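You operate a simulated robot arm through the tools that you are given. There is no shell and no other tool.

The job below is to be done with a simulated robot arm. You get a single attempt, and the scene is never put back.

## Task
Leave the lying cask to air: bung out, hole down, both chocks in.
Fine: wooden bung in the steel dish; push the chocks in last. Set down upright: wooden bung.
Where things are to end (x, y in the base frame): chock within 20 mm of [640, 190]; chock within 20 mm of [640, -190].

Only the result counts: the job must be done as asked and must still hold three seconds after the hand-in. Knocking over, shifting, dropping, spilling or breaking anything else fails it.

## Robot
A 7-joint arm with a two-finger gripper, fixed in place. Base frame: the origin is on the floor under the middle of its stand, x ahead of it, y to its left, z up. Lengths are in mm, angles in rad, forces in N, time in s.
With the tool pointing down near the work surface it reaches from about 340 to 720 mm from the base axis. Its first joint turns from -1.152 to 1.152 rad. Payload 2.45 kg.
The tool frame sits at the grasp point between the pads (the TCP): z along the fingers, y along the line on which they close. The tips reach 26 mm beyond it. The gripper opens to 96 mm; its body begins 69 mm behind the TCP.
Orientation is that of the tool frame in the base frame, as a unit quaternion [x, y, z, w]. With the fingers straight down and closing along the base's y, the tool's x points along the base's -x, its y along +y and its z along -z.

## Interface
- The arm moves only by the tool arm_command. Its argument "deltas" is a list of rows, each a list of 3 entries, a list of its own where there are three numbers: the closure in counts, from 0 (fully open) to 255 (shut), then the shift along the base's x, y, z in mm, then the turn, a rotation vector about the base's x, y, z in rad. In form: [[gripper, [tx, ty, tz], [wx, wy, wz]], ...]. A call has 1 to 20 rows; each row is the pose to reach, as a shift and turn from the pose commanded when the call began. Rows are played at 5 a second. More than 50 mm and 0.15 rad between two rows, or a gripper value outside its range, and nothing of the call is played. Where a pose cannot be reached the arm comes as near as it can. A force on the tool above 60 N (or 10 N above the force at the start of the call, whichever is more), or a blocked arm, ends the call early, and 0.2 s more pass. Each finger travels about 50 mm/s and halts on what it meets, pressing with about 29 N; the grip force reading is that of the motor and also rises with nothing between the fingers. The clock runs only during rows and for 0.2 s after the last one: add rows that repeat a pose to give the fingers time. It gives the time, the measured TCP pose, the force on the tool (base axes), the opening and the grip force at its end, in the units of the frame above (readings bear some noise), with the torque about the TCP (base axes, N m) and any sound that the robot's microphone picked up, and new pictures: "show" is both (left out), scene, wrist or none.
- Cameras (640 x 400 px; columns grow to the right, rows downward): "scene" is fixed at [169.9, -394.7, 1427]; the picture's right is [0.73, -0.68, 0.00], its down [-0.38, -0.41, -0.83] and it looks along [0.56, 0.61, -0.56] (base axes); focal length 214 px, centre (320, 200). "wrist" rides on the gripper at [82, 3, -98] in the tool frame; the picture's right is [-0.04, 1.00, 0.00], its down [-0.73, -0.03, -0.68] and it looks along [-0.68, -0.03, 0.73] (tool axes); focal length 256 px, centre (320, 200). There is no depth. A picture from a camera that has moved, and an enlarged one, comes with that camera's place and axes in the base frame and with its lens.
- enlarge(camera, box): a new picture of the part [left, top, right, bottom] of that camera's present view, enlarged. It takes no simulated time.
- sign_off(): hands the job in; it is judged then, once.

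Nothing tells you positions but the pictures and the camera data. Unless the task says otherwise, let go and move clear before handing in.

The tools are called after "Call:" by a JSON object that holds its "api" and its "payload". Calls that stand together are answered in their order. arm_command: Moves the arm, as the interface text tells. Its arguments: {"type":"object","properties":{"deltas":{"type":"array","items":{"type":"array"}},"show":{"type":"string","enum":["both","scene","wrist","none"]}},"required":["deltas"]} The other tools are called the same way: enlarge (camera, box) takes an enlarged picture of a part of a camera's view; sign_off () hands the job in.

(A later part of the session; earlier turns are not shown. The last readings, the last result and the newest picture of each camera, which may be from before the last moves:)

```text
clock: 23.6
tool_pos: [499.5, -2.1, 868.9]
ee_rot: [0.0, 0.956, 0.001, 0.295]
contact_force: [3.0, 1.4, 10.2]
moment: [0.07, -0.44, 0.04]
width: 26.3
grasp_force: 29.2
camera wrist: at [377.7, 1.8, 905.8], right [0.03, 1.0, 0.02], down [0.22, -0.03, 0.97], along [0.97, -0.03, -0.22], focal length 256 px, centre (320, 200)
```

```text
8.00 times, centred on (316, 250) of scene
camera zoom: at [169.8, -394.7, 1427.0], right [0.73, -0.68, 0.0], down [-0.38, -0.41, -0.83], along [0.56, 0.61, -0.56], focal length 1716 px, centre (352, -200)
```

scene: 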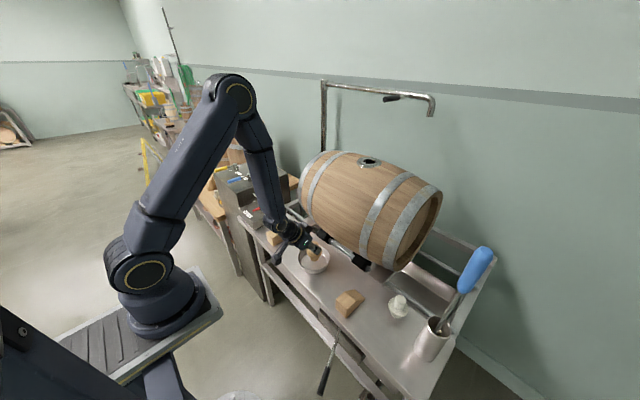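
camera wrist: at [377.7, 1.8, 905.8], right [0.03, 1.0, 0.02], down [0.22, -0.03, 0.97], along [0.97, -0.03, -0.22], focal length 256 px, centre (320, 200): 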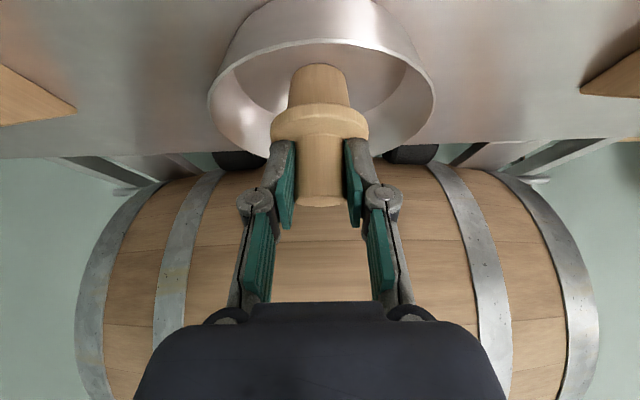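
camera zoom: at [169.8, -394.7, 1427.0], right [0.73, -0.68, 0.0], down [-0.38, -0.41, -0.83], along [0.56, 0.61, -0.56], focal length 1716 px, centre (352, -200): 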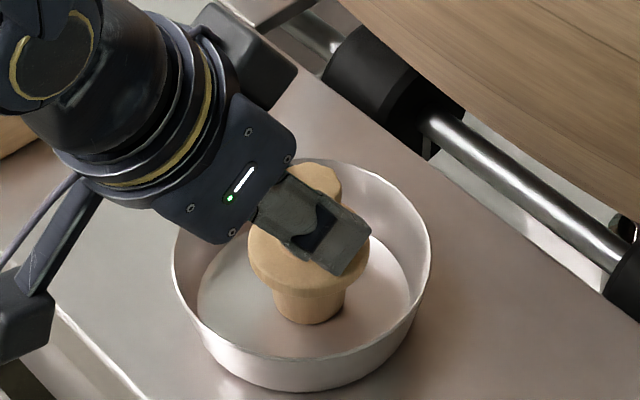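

Call:
{"api": "arm_command", "payload": {"deltas": [[255, [0, 0, 0.7], [0, 0, 0]], [170, [0, 0, 0.7], [0, 0, 0]], [150, [0, 0, 0.7], [0, 0, 0]], [130, [0, 0, 0.7], [0, 0, 0]], [110, [0, 0, 0.7], [0, 0, 0]], [110, [0, 0, 0.7], [0, 0, 0]]], "show": "wrist"}}

Call:
{"api": "enlarge", "payload": {"camera": "scene", "box": [284, 225, 348, 275]}}

```text
clock: 25.0
tool_pos: [499.4, -1.0, 871.0]
ee_rot: [0.0, 0.955, 0.0, 0.296]
contact_force: [0.5, 0.2, 0.1]
moment: [-0.01, -0.02, 0.04]
width: 54.6
grasp_force: 0.1
camera wrist: at [378.9, 2.2, 906.7], right [0.03, 1.0, 0.02], down [0.22, -0.03, 0.97], along [0.97, -0.03, -0.22], focal length 256 px, centre (320, 200)
```

wrist: 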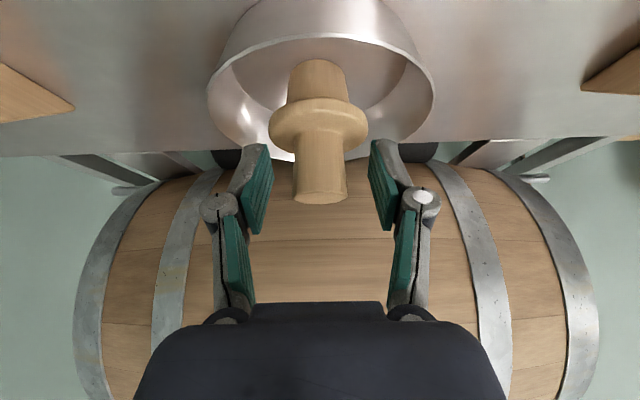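

```text
8.00 times, centred on (316, 250) of scene
camera zoom: at [169.9, -394.7, 1427.0], right [0.73, -0.68, 0.0], down [-0.38, -0.41, -0.83], along [0.56, 0.61, -0.56], focal length 1716 px, centre (352, -200)
```

zoom: 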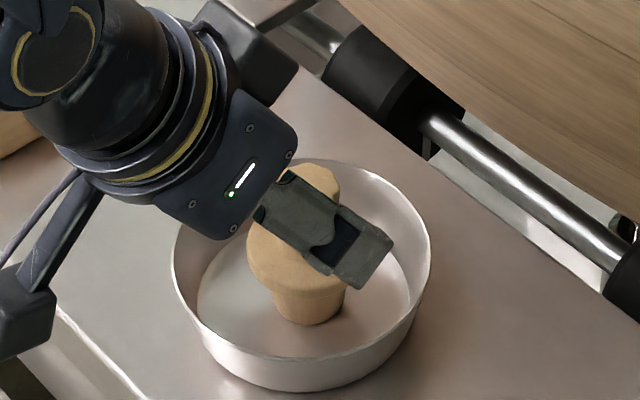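

The bung is released and stands in the dish. I'll retract straight up and check it.

Call:
{"api": "arm_command", "payload": {"deltas": [[110, [0, 0, 10], [0, 0, 0]], [110, [0, 0, 25], [0, 0, 0]], [110, [0, 0, 50], [0, 0, 0]], [60, [0, 0, 90], [0, 0, 0]], [0, [0, 0, 130], [0, 0, 0]], [0, [0, 20, 170], [0, 0.1, 0]], [0, [0, 40, 200], [0, 0.2, 0]], [0, [0, 60, 220], [0, 0.3, 0]], [0, [-10, 80, 240], [0, 0.4, 0]], [0, [-20, 110, 250], [0, 0.5, 0]], [0, [-30, 140, 260], [0, 0.6, 0]], [0, [-40, 170, 260], [0, 0.6, 0]], [0, [-40, 170, 260], [0, 0.6, 0]]]}}

Call:
{"api": "enlarge", "payload": {"camera": "scene", "box": [276, 225, 356, 285]}}

Call:
{"api": "enlarge", "payload": {"camera": "wrist", "box": [120, 0, 320, 150]}}

Call:
{"api": "enlarge", "payload": {"camera": "wrist", "box": [320, 0, 560, 150]}}

```text
clock: 27.8
tool_pos: [460.5, 170.0, 1130.4]
ee_rot: [0.0, 1.0, 0.0, -0.001]
contact_force: [-0.7, 1.5, -0.5]
moment: [0.0, 0.01, 0.0]
width: 96.0
grasp_force: 0.0
camera wrist: at [380.7, 173.7, 1229.4], right [0.04, 1.0, 0.0], down [0.73, -0.03, 0.68], along [0.68, -0.03, -0.73], focal length 256 px, centre (320, 200)
```

scene: 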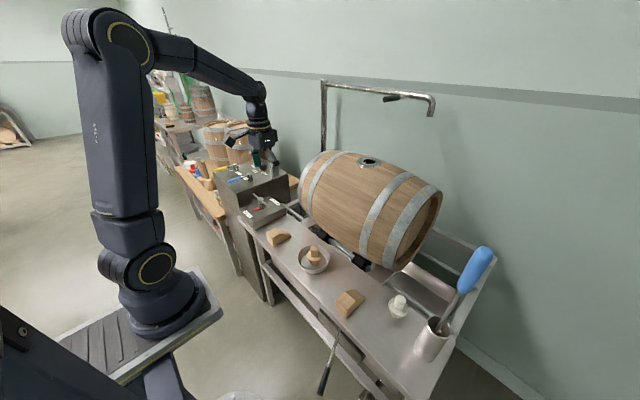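
wrist: 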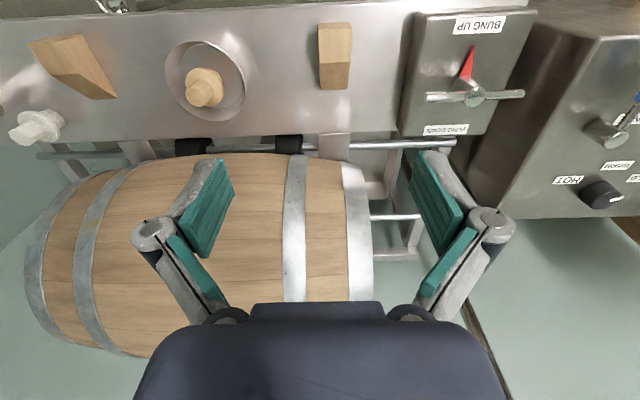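

```text
6.67 times, centred on (316, 255) of scene
camera zoom: at [169.9, -394.7, 1427.0], right [0.73, -0.68, 0.0], down [-0.38, -0.41, -0.83], along [0.56, 0.61, -0.56], focal length 1430 px, centre (347, -167)
```

zoom: 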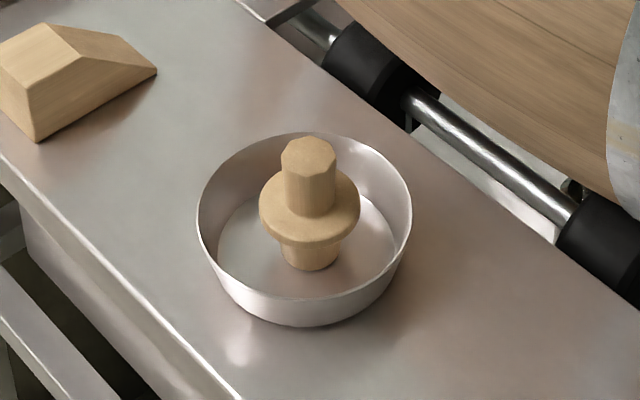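

```text
2.67 times, centred on (220, 75) of wrist
camera zoom: at [380.7, 173.7, 1229.4], right [0.04, 1.0, 0.0], down [0.73, -0.03, 0.68], along [0.68, -0.03, -0.73], focal length 683 px, centre (587, 533)
```

zoom: 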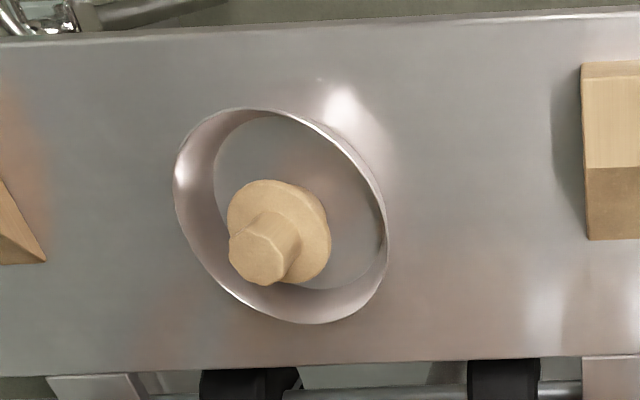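

```text
2.67 times, centred on (440, 75) of wrist
camera zoom: at [380.7, 173.7, 1229.4], right [0.04, 1.0, 0.0], down [0.73, -0.03, 0.68], along [0.68, -0.03, -0.73], focal length 683 px, centre (0, 533)
```

zoom: 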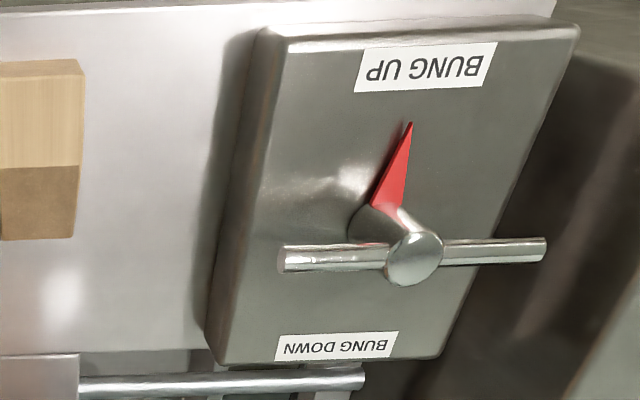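

The bung stands upright in the dish. Next is the T-handle, whose stem is at about (510, 359) with its top near z 908. I'll look at it closely, together with the neighbouring control box, before choosing how to turn it.

Call:
{"api": "enlarge", "payload": {"camera": "wrist", "box": [420, 30, 540, 140]}}

Call:
{"api": "enlarge", "payload": {"camera": "wrist", "box": [520, 0, 640, 220]}}

Call:
{"api": "enlarge", "payload": {"camera": "scene", "box": [216, 150, 312, 230]}}

```text
3.64 times, centred on (480, 85) of wrist
camera zoom: at [380.7, 173.7, 1229.4], right [0.04, 1.0, 0.0], down [0.73, -0.03, 0.68], along [0.68, -0.03, -0.73], focal length 931 px, centre (-262, 618)
```

zoom: 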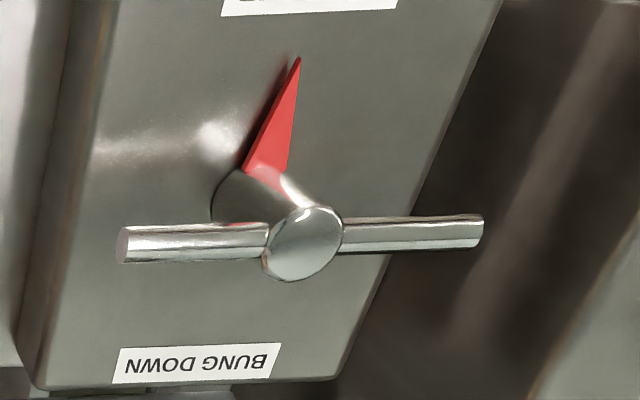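

```text
1.82 times, centred on (580, 110) of wrist
camera zoom: at [380.7, 173.7, 1229.4], right [0.04, 1.0, 0.0], down [0.73, -0.03, 0.68], along [0.68, -0.03, -0.73], focal length 465 px, centre (-153, 364)
```

zoom: 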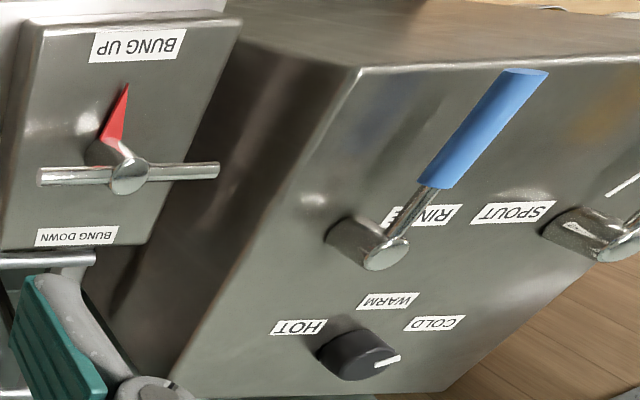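

```text
5.00 times, centred on (264, 190) of scene
camera zoom: at [169.9, -394.7, 1427.0], right [0.73, -0.68, 0.0], down [-0.38, -0.41, -0.83], along [0.56, 0.61, -0.56], focal length 1072 px, centre (600, 250)
```

zoom: 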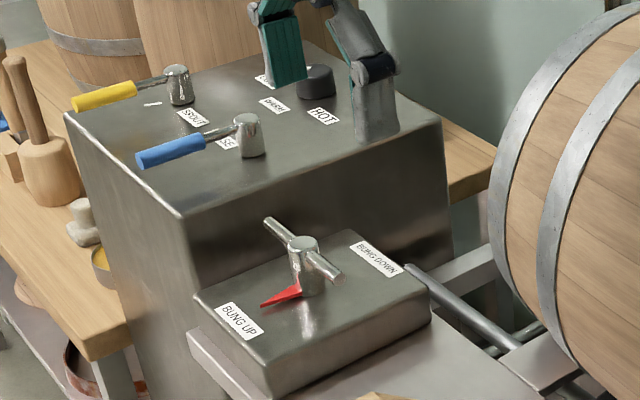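

Triangulation of the handle area is poorly conditioned from here. I'll move the wrist camera closer to the T-handle for a better baseline, staying well above everything.

Call:
{"api": "arm_command", "payload": {"deltas": [[0, [8, 32, 10], [0, 0, 0]], [0, [16, 64, 15], [0, 0, 0]], [0, [24, 96, 20], [0, 0, 0]], [0, [32, 128, 20], [0, 0, 0]], [0, [40, 160, 20], [0, 0, 0]], [0, [48, 190, 20], [0, 0, 0]], [0, [48, 190, 20], [0, 0, 0]], [0, [48, 190, 20], [0, 0, 0]]]}}

Call:
{"api": "enlarge", "payload": {"camera": "wrist", "box": [200, 0, 520, 200]}}

```text
clock: 29.6
tool_pos: [507.7, 359.1, 1151.0]
ee_rot: [0.0, 1.0, 0.0, 0.001]
contact_force: [0.6, -0.4, -0.2]
moment: [0.02, 0.0, 0.03]
width: 95.9
grasp_force: 0.1
camera wrist: at [427.6, 362.1, 1250.2], right [0.04, 1.0, 0.0], down [0.73, -0.03, 0.68], along [0.68, -0.03, -0.73], focal length 256 px, centre (320, 200)
```

scene: 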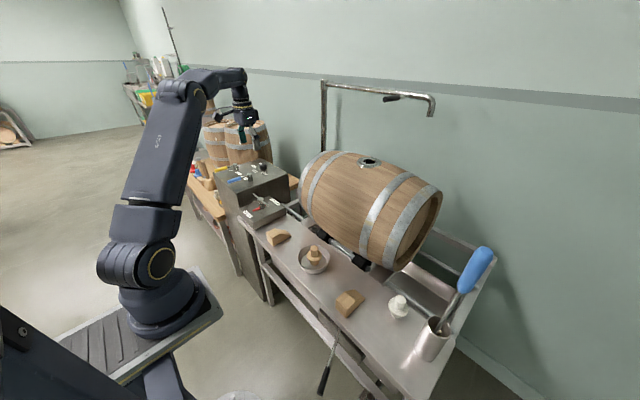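
wrist: 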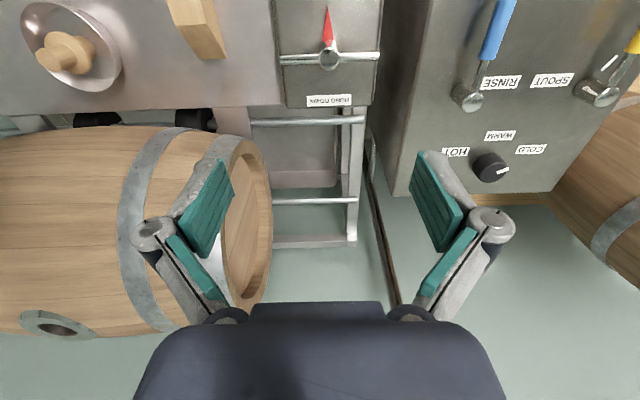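

```text
2.00 times, centred on (360, 100) of wrist
camera zoom: at [427.6, 362.1, 1250.2], right [0.04, 1.0, 0.0], down [0.73, -0.03, 0.68], along [0.68, -0.03, -0.73], focal length 512 px, centre (240, 400)
```

zoom: 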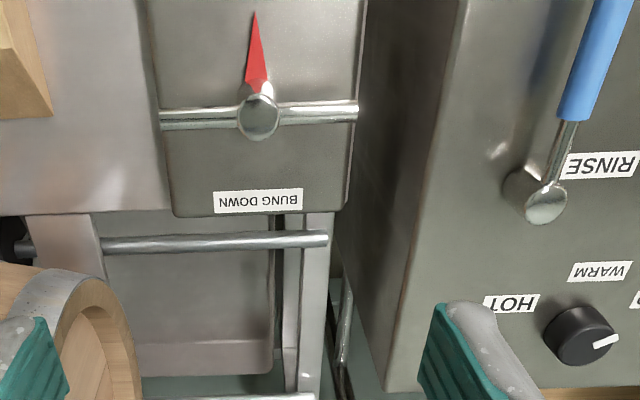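

Better baseline: the stem is at about (516, 369.5) with its top at z ≈ 897, the bar runs along y just below that, and the taller box (y > 487) tops out at z ≈ 897 with its lever at y ≈ 547, so it is clear. I'll yaw the tool by -90° so the fingers close across the bar.

Call:
{"api": "arm_command", "payload": {"deltas": [[0, [1, 1, -5], [0, 0, -0.13]], [0, [2, 2, -12], [0, 0, -0.26]], [0, [3, 3, -20], [0, 0, -0.39]], [0, [4, 4, -28], [0, 0, -0.52]], [0, [5, 5, -36], [0, 0, -0.65]], [0, [6, 6, -44], [0, 0, -0.78]], [0, [7, 7, -52], [0, 0, -0.91]], [0, [8, 8, -60], [0, 0, -1.04]], [0, [8, 9, -68], [0, 0, -1.17]], [0, [8, 10, -76], [0, 0, -1.3]], [0, [8, 10.5, -84], [0, 0, -1.43]], [0, [8, 10.5, -90], [0, 0, -1.57]], [0, [8, 10.5, -90], [0, 0, -1.57]], [0, [8, 10.5, -90], [0, 0, -1.57]]]}}

Call:
{"api": "enlarge", "payload": {"camera": "scene", "box": [200, 120, 328, 230]}}

```text
clock: 32.6
tool_pos: [514.6, 370.1, 1061.1]
ee_rot: [0.707, 0.707, 0.0, 0.0]
contact_force: [0.2, -0.6, -0.4]
moment: [-0.03, -0.01, 0.03]
width: 95.9
grasp_force: 0.0
camera wrist: at [519.4, 451.9, 1160.2], right [1.0, -0.04, 0.0], down [-0.03, -0.73, 0.68], along [-0.03, -0.68, -0.73], focal length 256 px, centre (320, 200)
```

scene: 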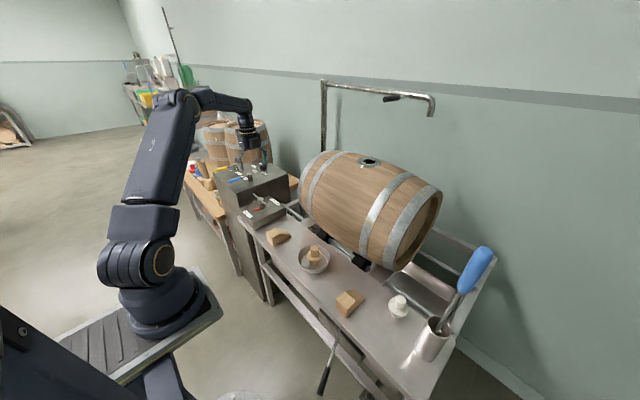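
wrist: 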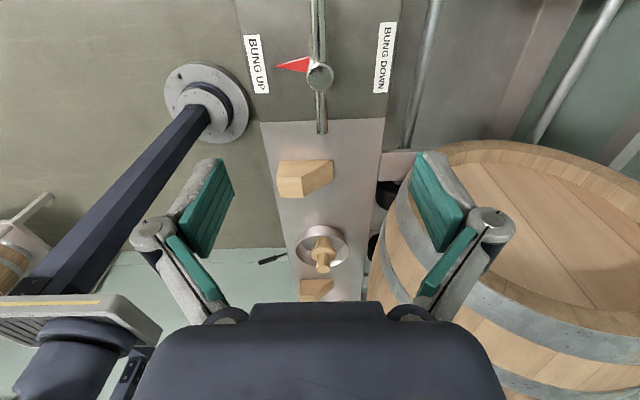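

```text
3.64 times, centred on (264, 175) of scene
camera zoom: at [169.9, -394.7, 1427.0], right [0.73, -0.68, 0.0], down [-0.38, -0.41, -0.83], along [0.56, 0.61, -0.56], focal length 780 px, centre (524, 291)
```

zoom: 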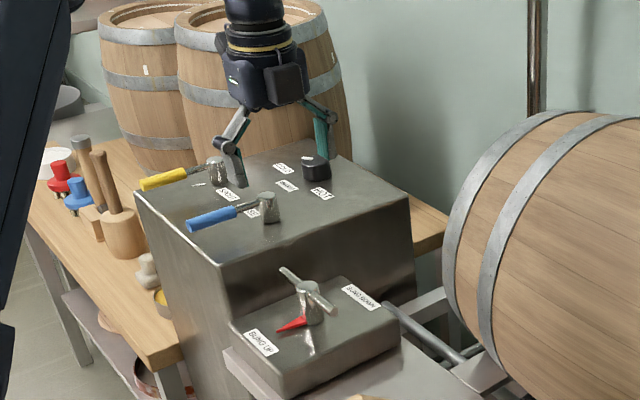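

Call:
{"api": "enlarge", "payload": {"camera": "wrist", "box": [230, 0, 410, 140]}}

```text
2.86 times, centred on (320, 70) of wrist
camera zoom: at [519.4, 451.9, 1160.2], right [1.0, -0.04, 0.0], down [-0.03, -0.73, 0.68], along [-0.03, -0.68, -0.73], focal length 731 px, centre (320, 571)
```

zoom: 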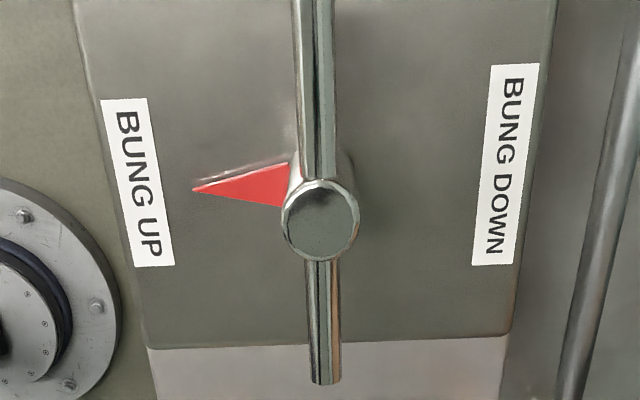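

Stem centre confirmed at about (515, 369.3), directly under the TCP. I'll lower with open fingers either side of the bar.

Call:
{"api": "arm_command", "payload": {"deltas": [[0, [0, 0, -40], [0, 0, 0]], [0, [0, 0, -80], [0, 0, 0]], [0, [0, 0, -115], [0, 0, 0]], [0, [0, 0, -140], [0, 0, 0]], [0, [0, 0, -155], [0, 0, 0]], [0, [0, 0, -163], [0, 0, 0]], [0, [0, 0, -163], [0, 0, 0]]]}}

Call:
{"api": "enlarge", "payload": {"camera": "scene", "box": [220, 150, 316, 230]}}

```text
clock: 34.2
tool_pos: [516.3, 370.8, 898.5]
ee_rot: [0.706, 0.708, 0.0, 0.001]
contact_force: [-0.3, -0.2, -0.3]
moment: [0.0, 0.01, -0.03]
width: 96.0
grasp_force: 0.1
camera wrist: at [520.7, 452.3, 997.3], right [1.0, -0.04, 0.0], down [-0.03, -0.73, 0.68], along [-0.03, -0.68, -0.73], focal length 256 px, centre (320, 200)
```

scene: 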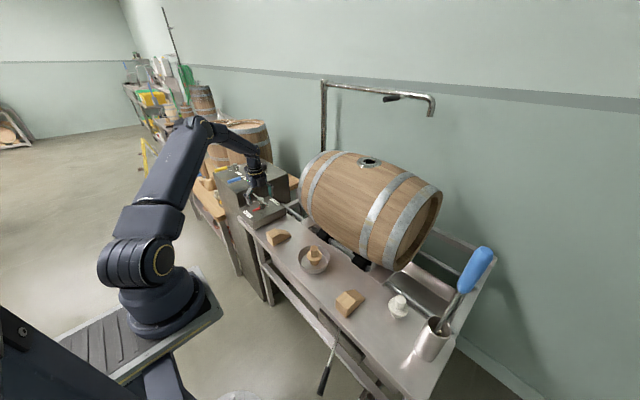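
wrist: 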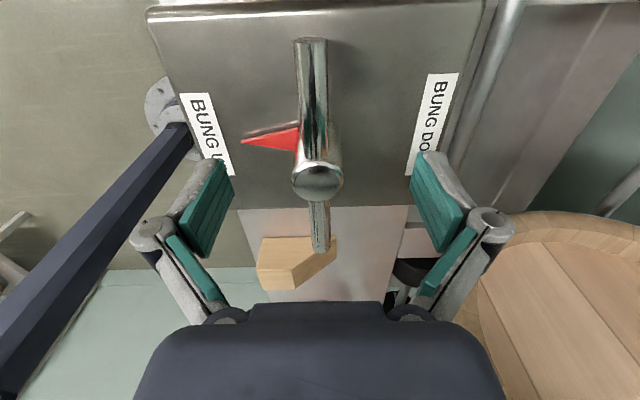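

```text
5.00 times, centred on (268, 190) of scene
camera zoom: at [169.9, -394.7, 1427.0], right [0.73, -0.68, 0.0], down [-0.38, -0.41, -0.83], along [0.56, 0.61, -0.56], focal length 1072 px, centre (580, 250)
```

zoom: 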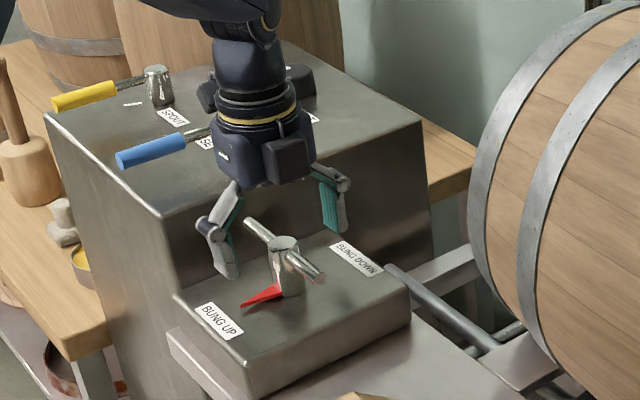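

The stem top sits exactly at the TCP. I'll lower 10 mm more and close on the stem, with the bar running between the pads.

Call:
{"api": "arm_command", "payload": {"deltas": [[0, [-0.5, 0, -5], [0, 0, 0]], [0, [-0.5, 0, -10], [0, 0, 0]], [120, [-0.5, 0, -10], [0, 0, 0]], [255, [-0.5, 0, -10], [0, 0, 0]], [255, [-0.5, 0, -10], [0, 0, 0]], [255, [-0.5, 0, -10], [0, 0, 0]], [255, [-0.5, 0, -10], [0, 0, 0]], [255, [-0.5, 0, -10], [0, 0, 0]]]}}

Call:
{"api": "enlarge", "payload": {"camera": "scene", "box": [220, 150, 316, 230]}}

```text
clock: 36.0
tool_pos: [514.4, 369.1, 888.3]
ee_rot: [0.707, 0.708, -0.001, -0.001]
contact_force: [-5.3, -1.1, 1.6]
moment: [-0.03, 0.16, -0.04]
width: 27.4
grasp_force: 45.7
camera wrist: at [519.5, 450.8, 987.1], right [1.0, -0.04, 0.0], down [-0.03, -0.73, 0.68], along [-0.03, -0.68, -0.73], focal length 256 px, centre (320, 200)
```

scene: 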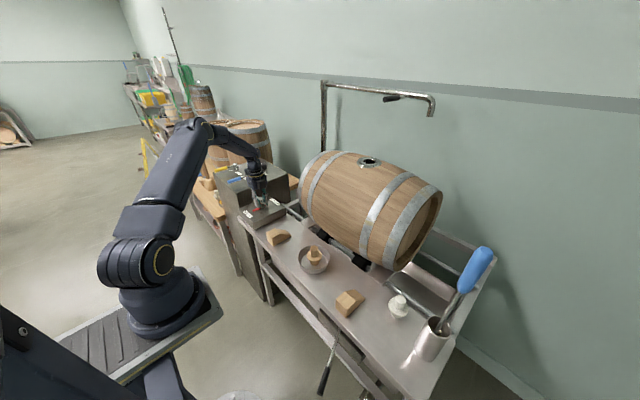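
wrist: 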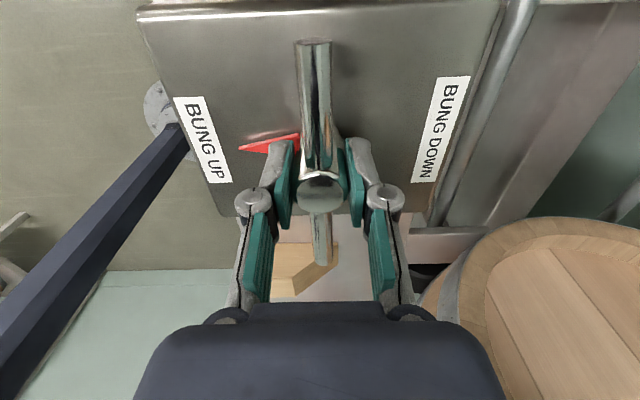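

```text
5.00 times, centred on (268, 190) of scene
camera zoom: at [169.8, -394.8, 1427.0], right [0.73, -0.68, 0.0], down [-0.38, -0.41, -0.83], along [0.56, 0.61, -0.56], focal length 1072 px, centre (580, 250)
```

zoom: 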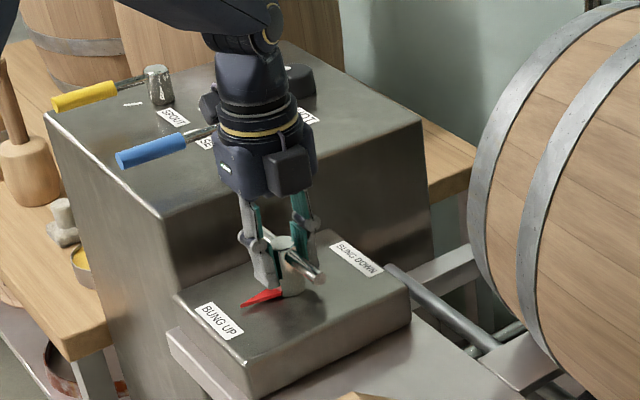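

I have the stem. Now I'll test-turn counter-clockwise by a small amount and watch the pointer and moment.

Call:
{"api": "arm_command", "payload": {"deltas": [[255, [0, 0, 0], [0, 0, 0.08]], [255, [0, 0, 0], [0, 0, 0.16]], [255, [0, 0, 0], [0, 0, 0.24]], [255, [0, 0, 0], [0, 0, 0.24]]]}}

Call:
{"api": "enlarge", "payload": {"camera": "wrist", "box": [200, 20, 440, 230]}}

```text
clock: 37.0
tool_pos: [515.4, 370.0, 888.4]
ee_rot: [0.617, 0.787, 0.0, -0.002]
contact_force: [-4.3, 1.3, 5.3]
moment: [0.43, 0.26, -0.39]
width: 27.3
grasp_force: 45.3
camera wrist: at [499.7, 450.0, 987.0], right [0.98, 0.2, 0.0], down [0.15, -0.72, 0.68], along [0.14, -0.66, -0.73], focal length 256 px, centre (320, 200)
```

scene: 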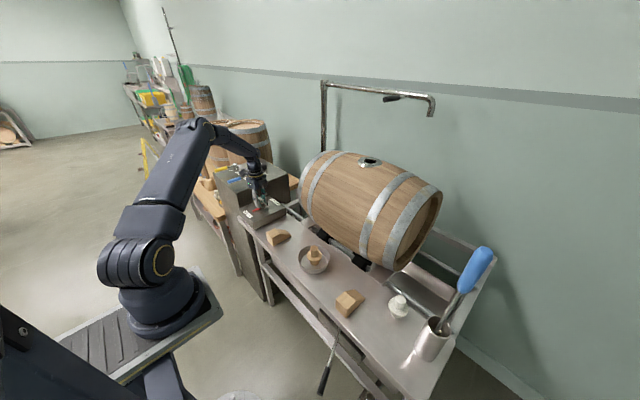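
wrist: 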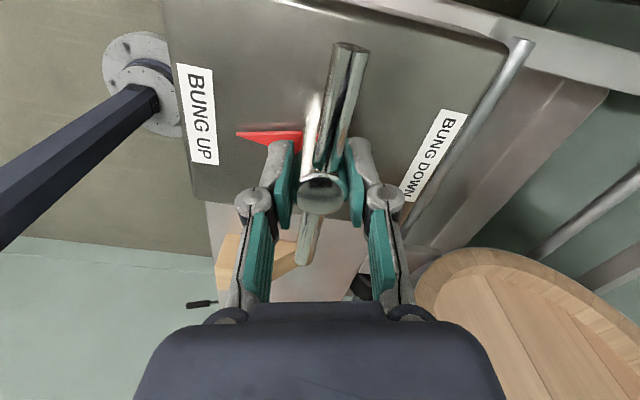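

```text
1.90 times, centred on (320, 125) of wrist
camera zoom: at [499.7, 450.0, 987.0], right [0.98, 0.2, 0.0], down [0.15, -0.72, 0.68], along [0.14, -0.66, -0.73], focal length 488 px, centre (320, 343)
```

zoom: 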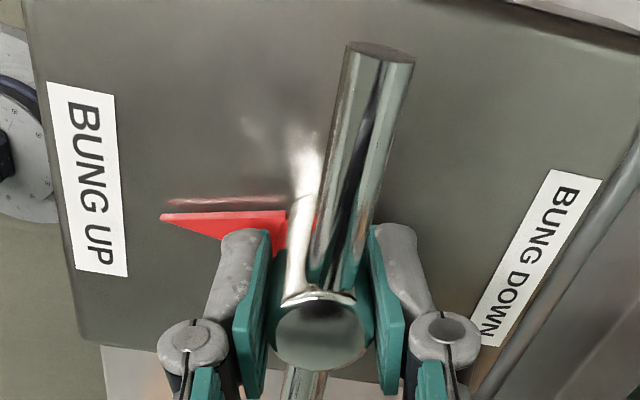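

The handle stayed put and the pads slipped on the stem, so this direction may be against a stop. I'll test the other direction.

Call:
{"api": "arm_command", "payload": {"deltas": [[255, [0, 0, 0], [0, 0, -0.1]], [255, [0, 0, 0], [0, 0, -0.2]], [255, [0, 0, 0], [0, 0, -0.3]], [255, [0, 0, 0], [0, 0, -0.4]], [255, [0, 0, 0], [0, 0, -0.48]], [255, [0, 0, 0], [0, 0, -0.48]]]}}

Call:
{"api": "enlarge", "payload": {"camera": "wrist", "box": [200, 20, 440, 230]}}

```text
clock: 38.4
tool_pos: [514.6, 370.4, 888.1]
ee_rot: [0.787, 0.617, 0.0, 0.0]
contact_force: [0.7, -0.2, -0.7]
moment: [0.06, -0.09, 0.44]
width: 27.6
grasp_force: 44.7
camera wrist: at [538.7, 448.1, 986.5], right [0.96, -0.28, 0.0], down [-0.2, -0.71, 0.68], along [-0.19, -0.65, -0.73], focal length 256 px, centre (320, 200)
```

scene: 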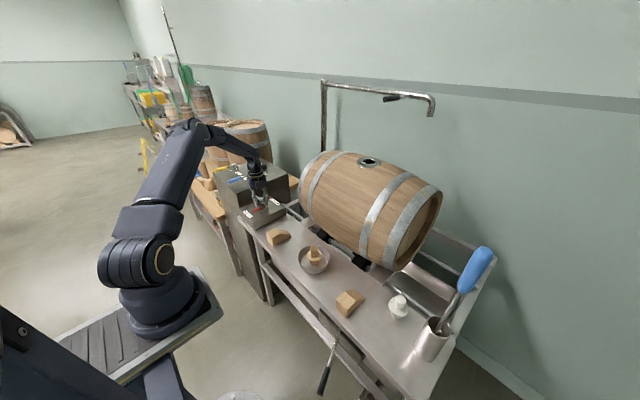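
wrist: 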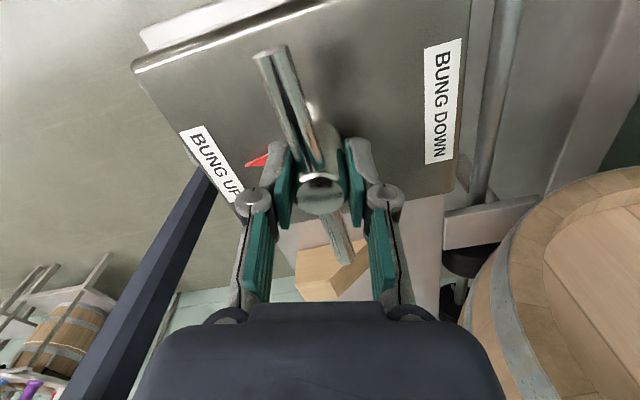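

```text
1.90 times, centred on (320, 125) of wrist
camera zoom: at [538.7, 448.1, 986.5], right [0.96, -0.28, 0.0], down [-0.2, -0.71, 0.68], along [-0.19, -0.65, -0.73], focal length 488 px, centre (320, 343)
```

zoom: 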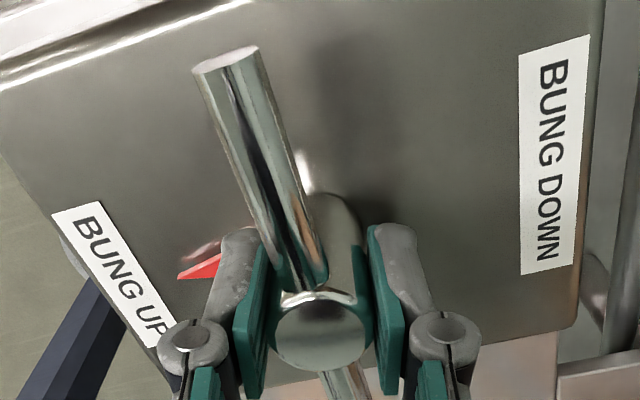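

The stem slipped in the pads both ways at about 0.4 N·m, so friction grip is not enough. I'll open the fingers to about 80 mm, raise a little, and re-orient so that the finger sides can push on both arms of the bar as a wrench.

Call:
{"api": "arm_command", "payload": {"deltas": [[150, [0, 0, 0], [0, 0, 0]], [43, [0, 0, 0], [0, 0, 0]], [43, [0, 0, 0], [0, 0, 0]], [43, [0, 0, 8], [0, 0, 0]], [43, [0, 0, 17], [0, 0, 0.1]], [43, [0, 0, 17], [0, 0, 0.22]], [43, [0, 0, 17], [0, 0, 0.34]], [43, [0, 0, 17], [0, 0, 0.46]], [43, [0, 0, 17], [0, 0, 0.58]], [43, [0, 0, 17], [0, 0, 0.7]], [43, [0, 0, 17], [0, 0, 0.82]], [43, [0, 0, 17], [0, 0, 0.94]], [43, [0, 0, 17], [0, 0, 1.06]], [43, [0, 0, 17], [0, 0, 1.18]], [43, [0, 0, 17], [0, 0, 1.18]]]}}

Call:
{"api": "enlarge", "payload": {"camera": "wrist", "box": [180, 60, 460, 250]}}

Call:
{"api": "enlarge", "payload": {"camera": "scene", "box": [220, 150, 316, 230]}}

```text
clock: 41.6
tool_pos: [516.0, 369.8, 905.4]
ee_rot: [0.309, 0.951, 0.0, 0.0]
contact_force: [0.4, -0.4, 0.1]
moment: [0.0, -0.02, 0.02]
width: 79.8
grasp_force: 0.0
camera wrist: at [452.6, 420.5, 1004.5], right [0.62, 0.79, 0.0], down [0.58, -0.46, 0.68], along [0.53, -0.42, -0.73], focal length 256 px, centre (320, 200)
```

scene: 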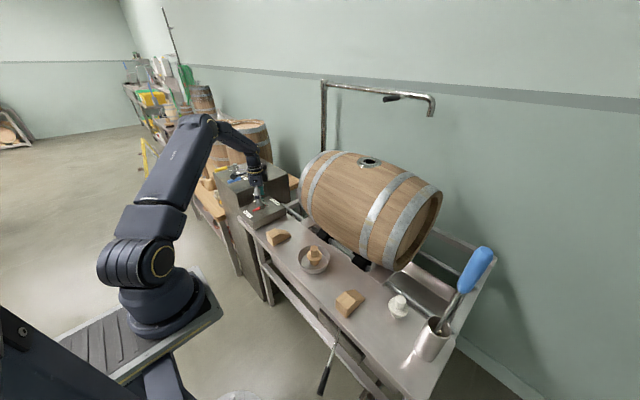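
wrist: 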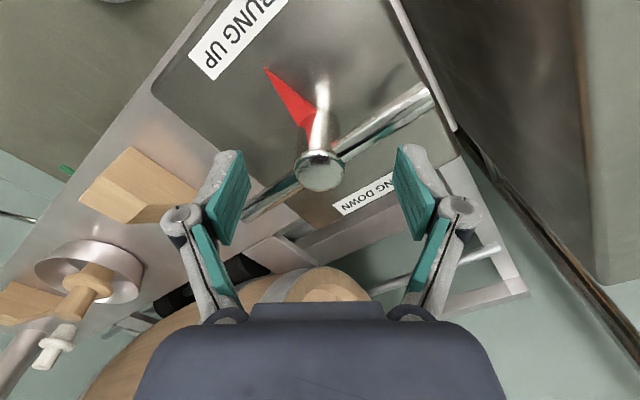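

```text
2.11 times, centred on (320, 155) of wrist
camera zoom: at [452.6, 420.5, 1004.5], right [0.62, 0.79, 0.0], down [0.58, -0.46, 0.68], along [0.53, -0.42, -0.73], focal length 539 px, centre (320, 295)
```

zoom: 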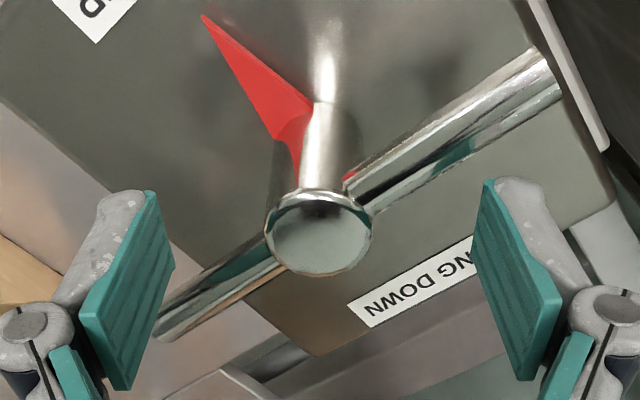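

```text
5.00 times, centred on (268, 190) of scene
camera zoom: at [169.9, -394.7, 1427.0], right [0.73, -0.68, 0.0], down [-0.38, -0.41, -0.83], along [0.56, 0.61, -0.56], focal length 1072 px, centre (580, 250)
```

zoom: 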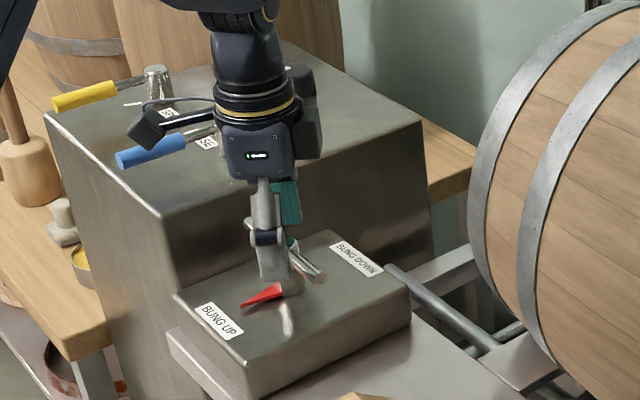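

Fingers straddle the bar with clear gaps. I'll lower to bar level, then rotate counter-clockwise to push both arms.

Call:
{"api": "arm_command", "payload": {"deltas": [[43, [0, 0, -7], [0, 0, 0]], [43, [0, 0, -14], [0, 0, 0]], [43, [0, 0, -14], [0, 0, 0.06]], [43, [0, 0, -14], [0, 0, 0.12]], [43, [0, 0, -14], [0, 0, 0.18]], [43, [0, 0, -14], [0, 0, 0.24]], [43, [0, 0, -14], [0, 0, 0.3]], [43, [0, 0, -14], [0, 0, 0.3]]]}}

Call:
{"api": "enlarge", "payload": {"camera": "wrist", "box": [180, 60, 460, 250]}}

```text
clock: 43.4
tool_pos: [515.3, 370.1, 890.4]
ee_rot: [0.164, 0.986, 0.0, 0.0]
contact_force: [-4.2, 0.5, 0.3]
moment: [-0.01, 0.01, -0.19]
width: 81.0
grasp_force: 0.6
camera wrist: at [440.8, 399.5, 989.8], right [0.36, 0.93, 0.0], down [0.69, -0.26, 0.68], along [0.63, -0.24, -0.73], focal length 256 px, centre (320, 200)
```

scene: 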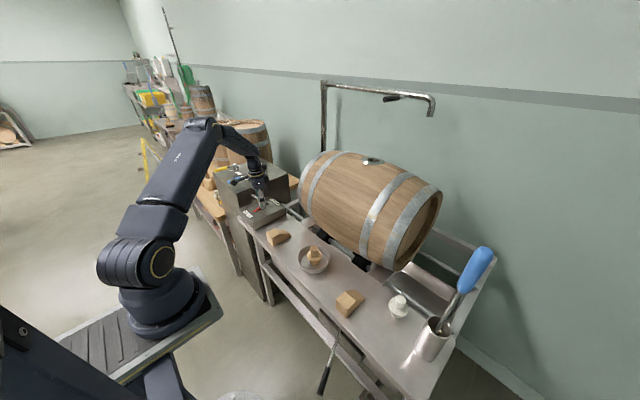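
wrist: 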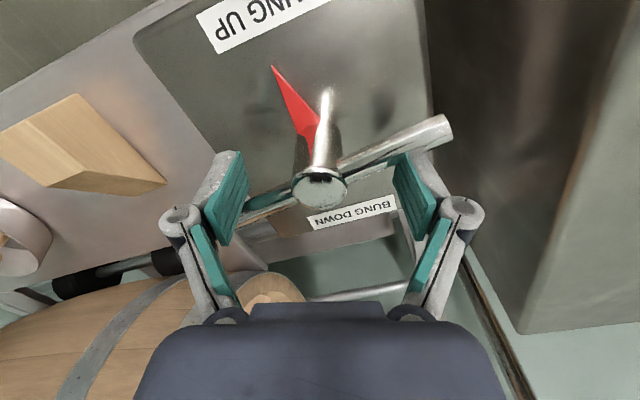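

```text
2.11 times, centred on (320, 155) of wrist
camera zoom: at [440.8, 399.5, 989.8], right [0.36, 0.93, 0.0], down [0.69, -0.26, 0.68], along [0.63, -0.24, -0.73], focal length 539 px, centre (320, 295)
```

zoom: 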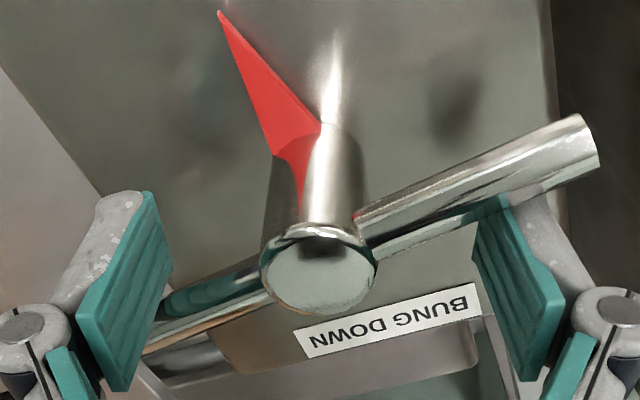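

Call:
{"api": "enlarge", "payload": {"camera": "scene", "box": [290, 130, 450, 280]}}

Call:
{"api": "enlarge", "payload": {"camera": "scene", "box": [220, 150, 316, 230]}}

```text
2.67 times, centred on (370, 205) of scene
camera zoom: at [169.8, -394.7, 1427.0], right [0.73, -0.68, 0.0], down [-0.38, -0.41, -0.83], along [0.56, 0.61, -0.56], focal length 572 px, centre (187, 187)
```

zoom: 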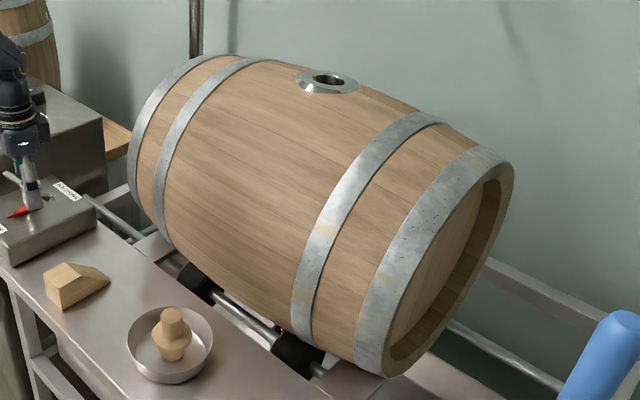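

```text
5.00 times, centred on (268, 190) of scene
camera zoom: at [169.8, -394.7, 1427.0], right [0.73, -0.68, 0.0], down [-0.38, -0.41, -0.83], along [0.56, 0.61, -0.56], focal length 1072 px, centre (580, 250)
```

zoom: 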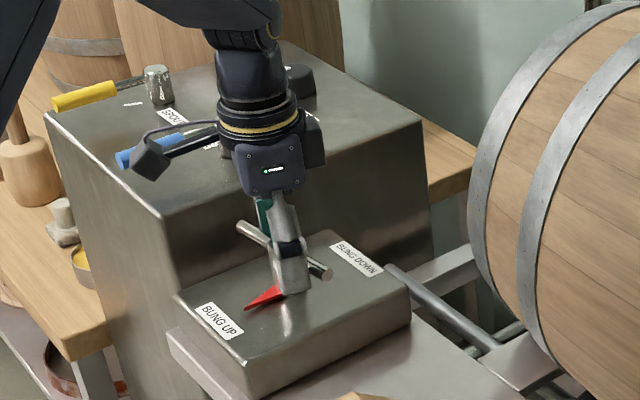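

The pointer and the cask are both turning counter-clockwise with it (only 0.2 N·m needed). I'll continue the turn.

Call:
{"api": "arm_command", "payload": {"deltas": [[43, [0, 0, 0], [0, 0, 0.07]], [43, [0, 0, 0], [0, 0, 0.14]], [43, [0, 0, 0], [0, 0, 0.21]], [43, [0, 0, 0], [0, 0, 0.28]], [43, [0, 0, 0], [0, 0, 0.35]], [43, [0, 0, 0], [0, 0, 0.42]], [43, [0, 0, 0], [0, 0, 0.49]], [43, [0, 0, 0], [0, 0, 0.56]], [43, [0, 0, 0], [0, 0, 0.63]], [43, [0, 0, 0], [0, 0, 0.7]], [43, [0, 0, 0], [0, 0, 0.77]], [43, [0, 0, 0], [0, 0, 0.84]], [43, [0, 0, 0], [0, 0, 0.84]]]}}

Call:
{"api": "enlarge", "payload": {"camera": "wrist", "box": [180, 60, 460, 250]}}

Call:
{"api": "enlarge", "payload": {"camera": "scene", "box": [210, 130, 450, 280]}}

```text
clock: 46.2
tool_pos: [515.0, 370.1, 889.7]
ee_rot: [-0.253, 0.967, 0.0, 0.001]
contact_force: [-0.1, 0.0, -0.6]
moment: [-0.02, 0.0, -0.01]
width: 79.8
grasp_force: 0.0
camera wrist: at [443.5, 332.5, 990.1], right [-0.45, 0.89, 0.0], down [0.65, 0.33, 0.68], along [0.61, 0.31, -0.73], focal length 256 px, centre (320, 200)
```

scene: 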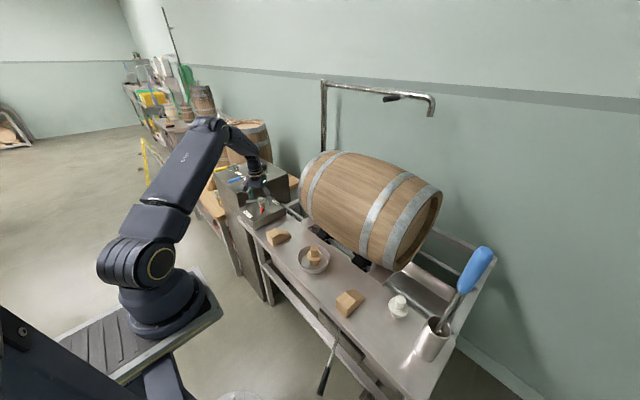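
wrist: 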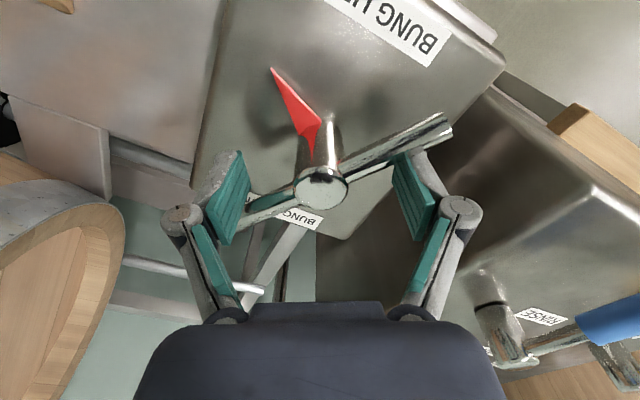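

```text
2.11 times, centred on (320, 155) of wrist
camera zoom: at [443.5, 332.5, 990.1], right [-0.45, 0.89, 0.0], down [0.65, 0.33, 0.68], along [0.61, 0.31, -0.73], focal length 539 px, centre (320, 295)
```

zoom: 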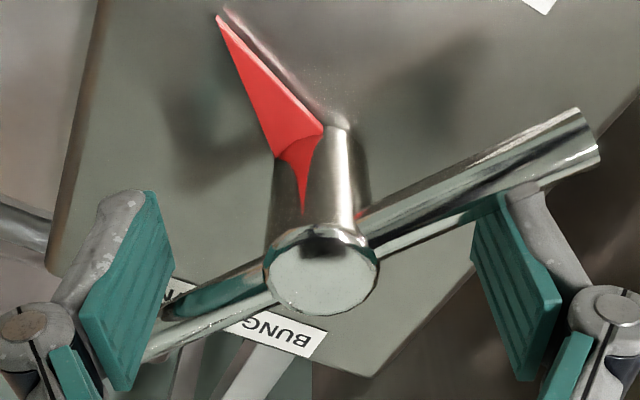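

```text
2.67 times, centred on (330, 205) of scene
camera zoom: at [169.9, -394.7, 1427.0], right [0.73, -0.68, 0.0], down [-0.38, -0.41, -0.83], along [0.56, 0.61, -0.56], focal length 572 px, centre (293, 187)
```

zoom: 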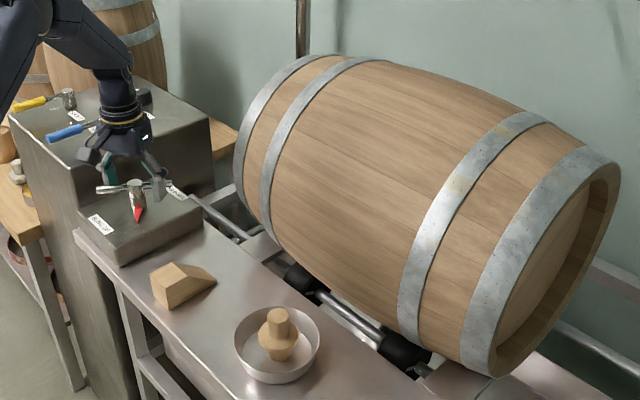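

Turning nicely and the hole has rolled out of view. Continuing.

Call:
{"api": "arm_command", "payload": {"deltas": [[43, [0, 0, 0], [0, 0, 0.07]], [43, [0, 0, 0], [0, 0, 0.14]], [43, [0, 0, 0], [0, 0, 0.21]], [43, [0, 0, 0], [0, 0, 0.28]], [43, [0, 0, 0], [0, 0, 0.35]], [43, [0, 0, 0], [0, 0, 0.42]], [43, [0, 0, 0], [0, 0, 0.49]], [43, [0, 0, 0], [0, 0, 0.56]], [43, [0, 0, 0], [0, 0, 0.63]], [43, [0, 0, 0], [0, 0, 0.7]], [43, [0, 0, 0], [0, 0, 0.77]], [43, [0, 0, 0], [0, 0, 0.84]], [43, [0, 0, 0], [0, 0, 0.84]]]}}

Call:
{"api": "enlarge", "payload": {"camera": "wrist", "box": [180, 60, 460, 250]}}

Call:
{"api": "enlarge", "payload": {"camera": "scene", "box": [210, 130, 450, 280]}}

```text
clock: 49.0
tool_pos: [516.7, 369.9, 890.5]
ee_rot: [-0.624, 0.781, 0.001, 0.0]
contact_force: [-1.1, -0.1, 0.8]
moment: [-0.01, 0.0, -0.03]
width: 79.7
grasp_force: 0.0
camera wrist: at [496.5, 290.5, 989.9], right [-0.97, 0.26, 0.0], down [0.19, 0.71, 0.68], along [0.17, 0.66, -0.73], focal length 256 px, centre (320, 200)
```

scene: 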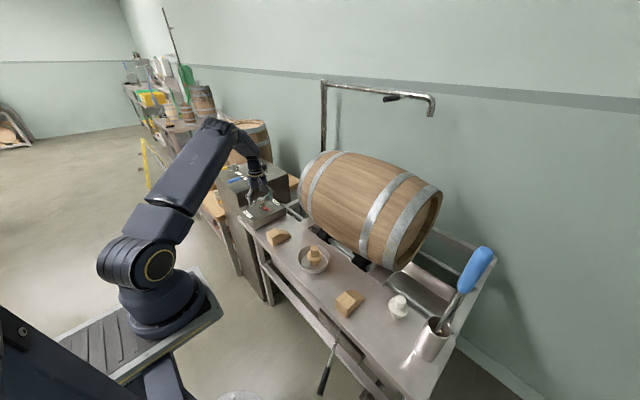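
wrist: 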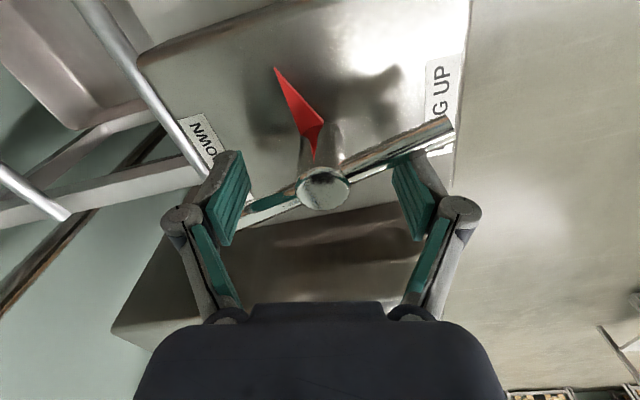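

```text
2.11 times, centred on (320, 155) of wrist
camera zoom: at [496.5, 290.5, 989.9], right [-0.97, 0.26, 0.0], down [0.19, 0.71, 0.68], along [0.17, 0.66, -0.73], focal length 539 px, centre (320, 295)
```

zoom: 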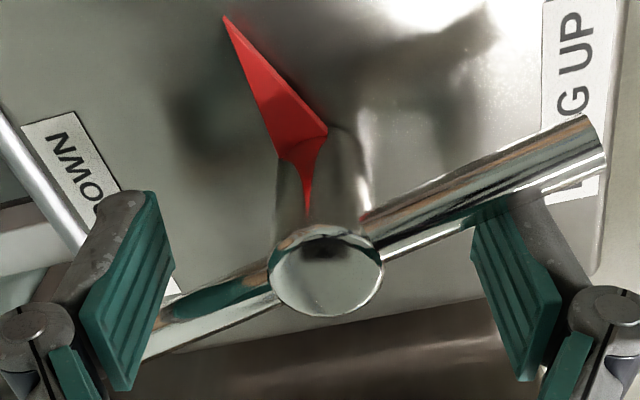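

```text
2.67 times, centred on (330, 205) of scene
camera zoom: at [169.9, -394.7, 1427.0], right [0.73, -0.68, 0.0], down [-0.38, -0.41, -0.83], along [0.56, 0.61, -0.56], focal length 572 px, centre (293, 187)
```

zoom: 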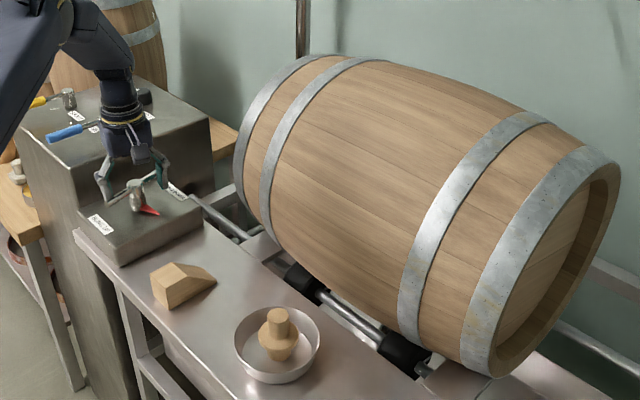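

Call:
{"api": "arm_command", "payload": {"deltas": [[43, [0, 0, 0], [0, 0, 0.07]], [43, [0, 0, 0], [0, 0, 0.14]], [43, [0, 0, 0], [0, 0, 0.21]], [43, [0, 0, 0], [0, 0, 0.28]], [43, [0, 0, 0], [0, 0, 0.35]], [43, [0, 0, 0], [0, 0, 0.42]], [43, [0, 0, 0], [0, 0, 0.49]], [43, [0, 0, 0], [0, 0, 0.56]], [43, [0, 0, 0], [0, 0, 0.63]], [43, [0, 0, 0], [0, 0, 0.7]], [43, [0, 0, 0], [0, 0, 0.77]], [43, [0, 0, 0], [0, 0, 0.84]], [43, [0, 0, 0], [0, 0, 0.84]]]}}

Call:
{"api": "enlarge", "payload": {"camera": "wrist", "box": [180, 60, 460, 250]}}

Call:
{"api": "enlarge", "payload": {"camera": "scene", "box": [210, 130, 450, 280]}}

```text
clock: 51.8
tool_pos: [516.2, 369.7, 891.0]
ee_rot: [0.889, -0.458, 0.0, 0.001]
contact_force: [0.2, -0.6, 0.6]
moment: [-0.01, -0.01, -0.02]
width: 79.8
grasp_force: 0.0
camera wrist: at [562.5, 301.5, 991.0], right [-0.84, -0.55, 0.0], down [-0.4, 0.61, 0.68], along [-0.37, 0.57, -0.73], focal length 256 px, centre (320, 200)
```

scene: 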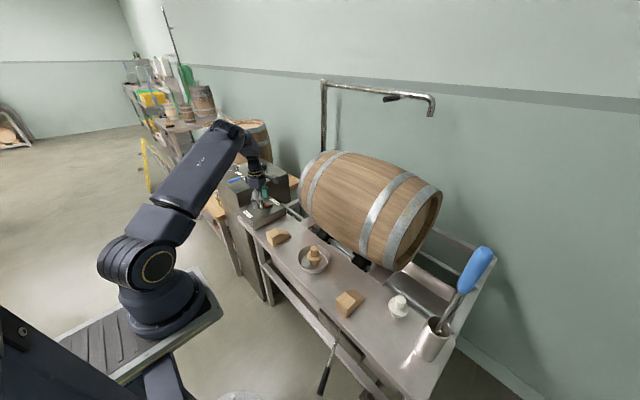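
wrist: 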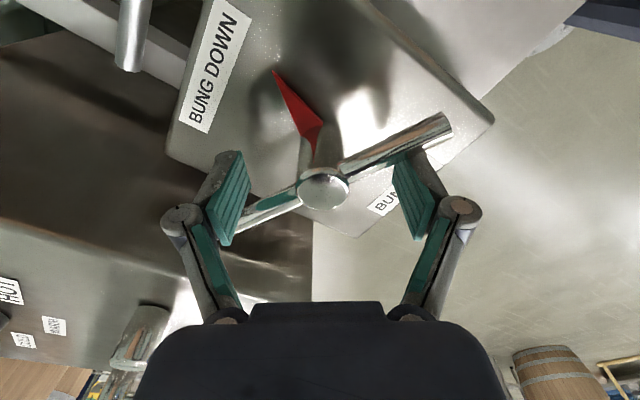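

```text
2.11 times, centred on (320, 155) of wrist
camera zoom: at [562.5, 301.5, 991.0], right [-0.84, -0.55, 0.0], down [-0.4, 0.61, 0.68], along [-0.37, 0.57, -0.73], focal length 539 px, centre (320, 295)
```

zoom: 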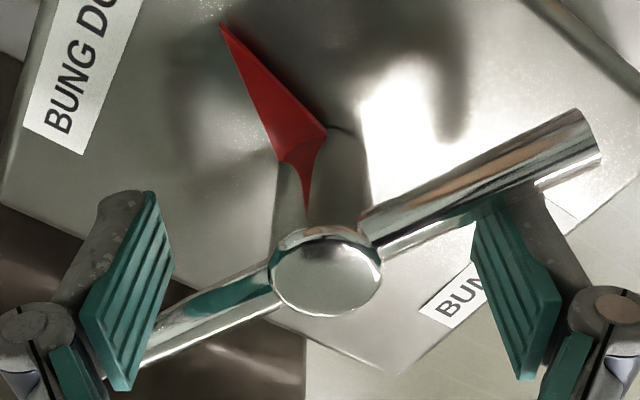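

```text
2.67 times, centred on (330, 205) of scene
camera zoom: at [169.9, -394.7, 1427.0], right [0.73, -0.68, 0.0], down [-0.38, -0.41, -0.83], along [0.56, 0.61, -0.56], focal length 572 px, centre (293, 187)
```

zoom: 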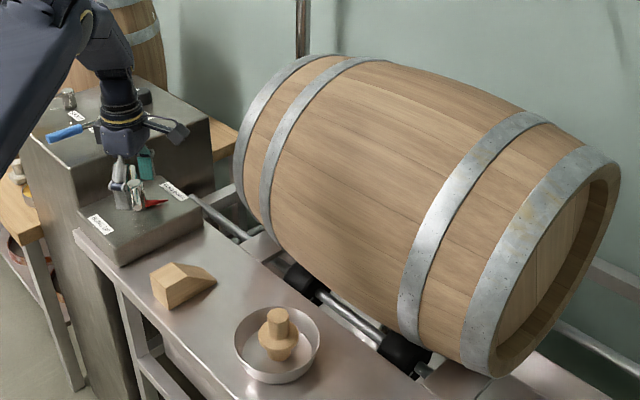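

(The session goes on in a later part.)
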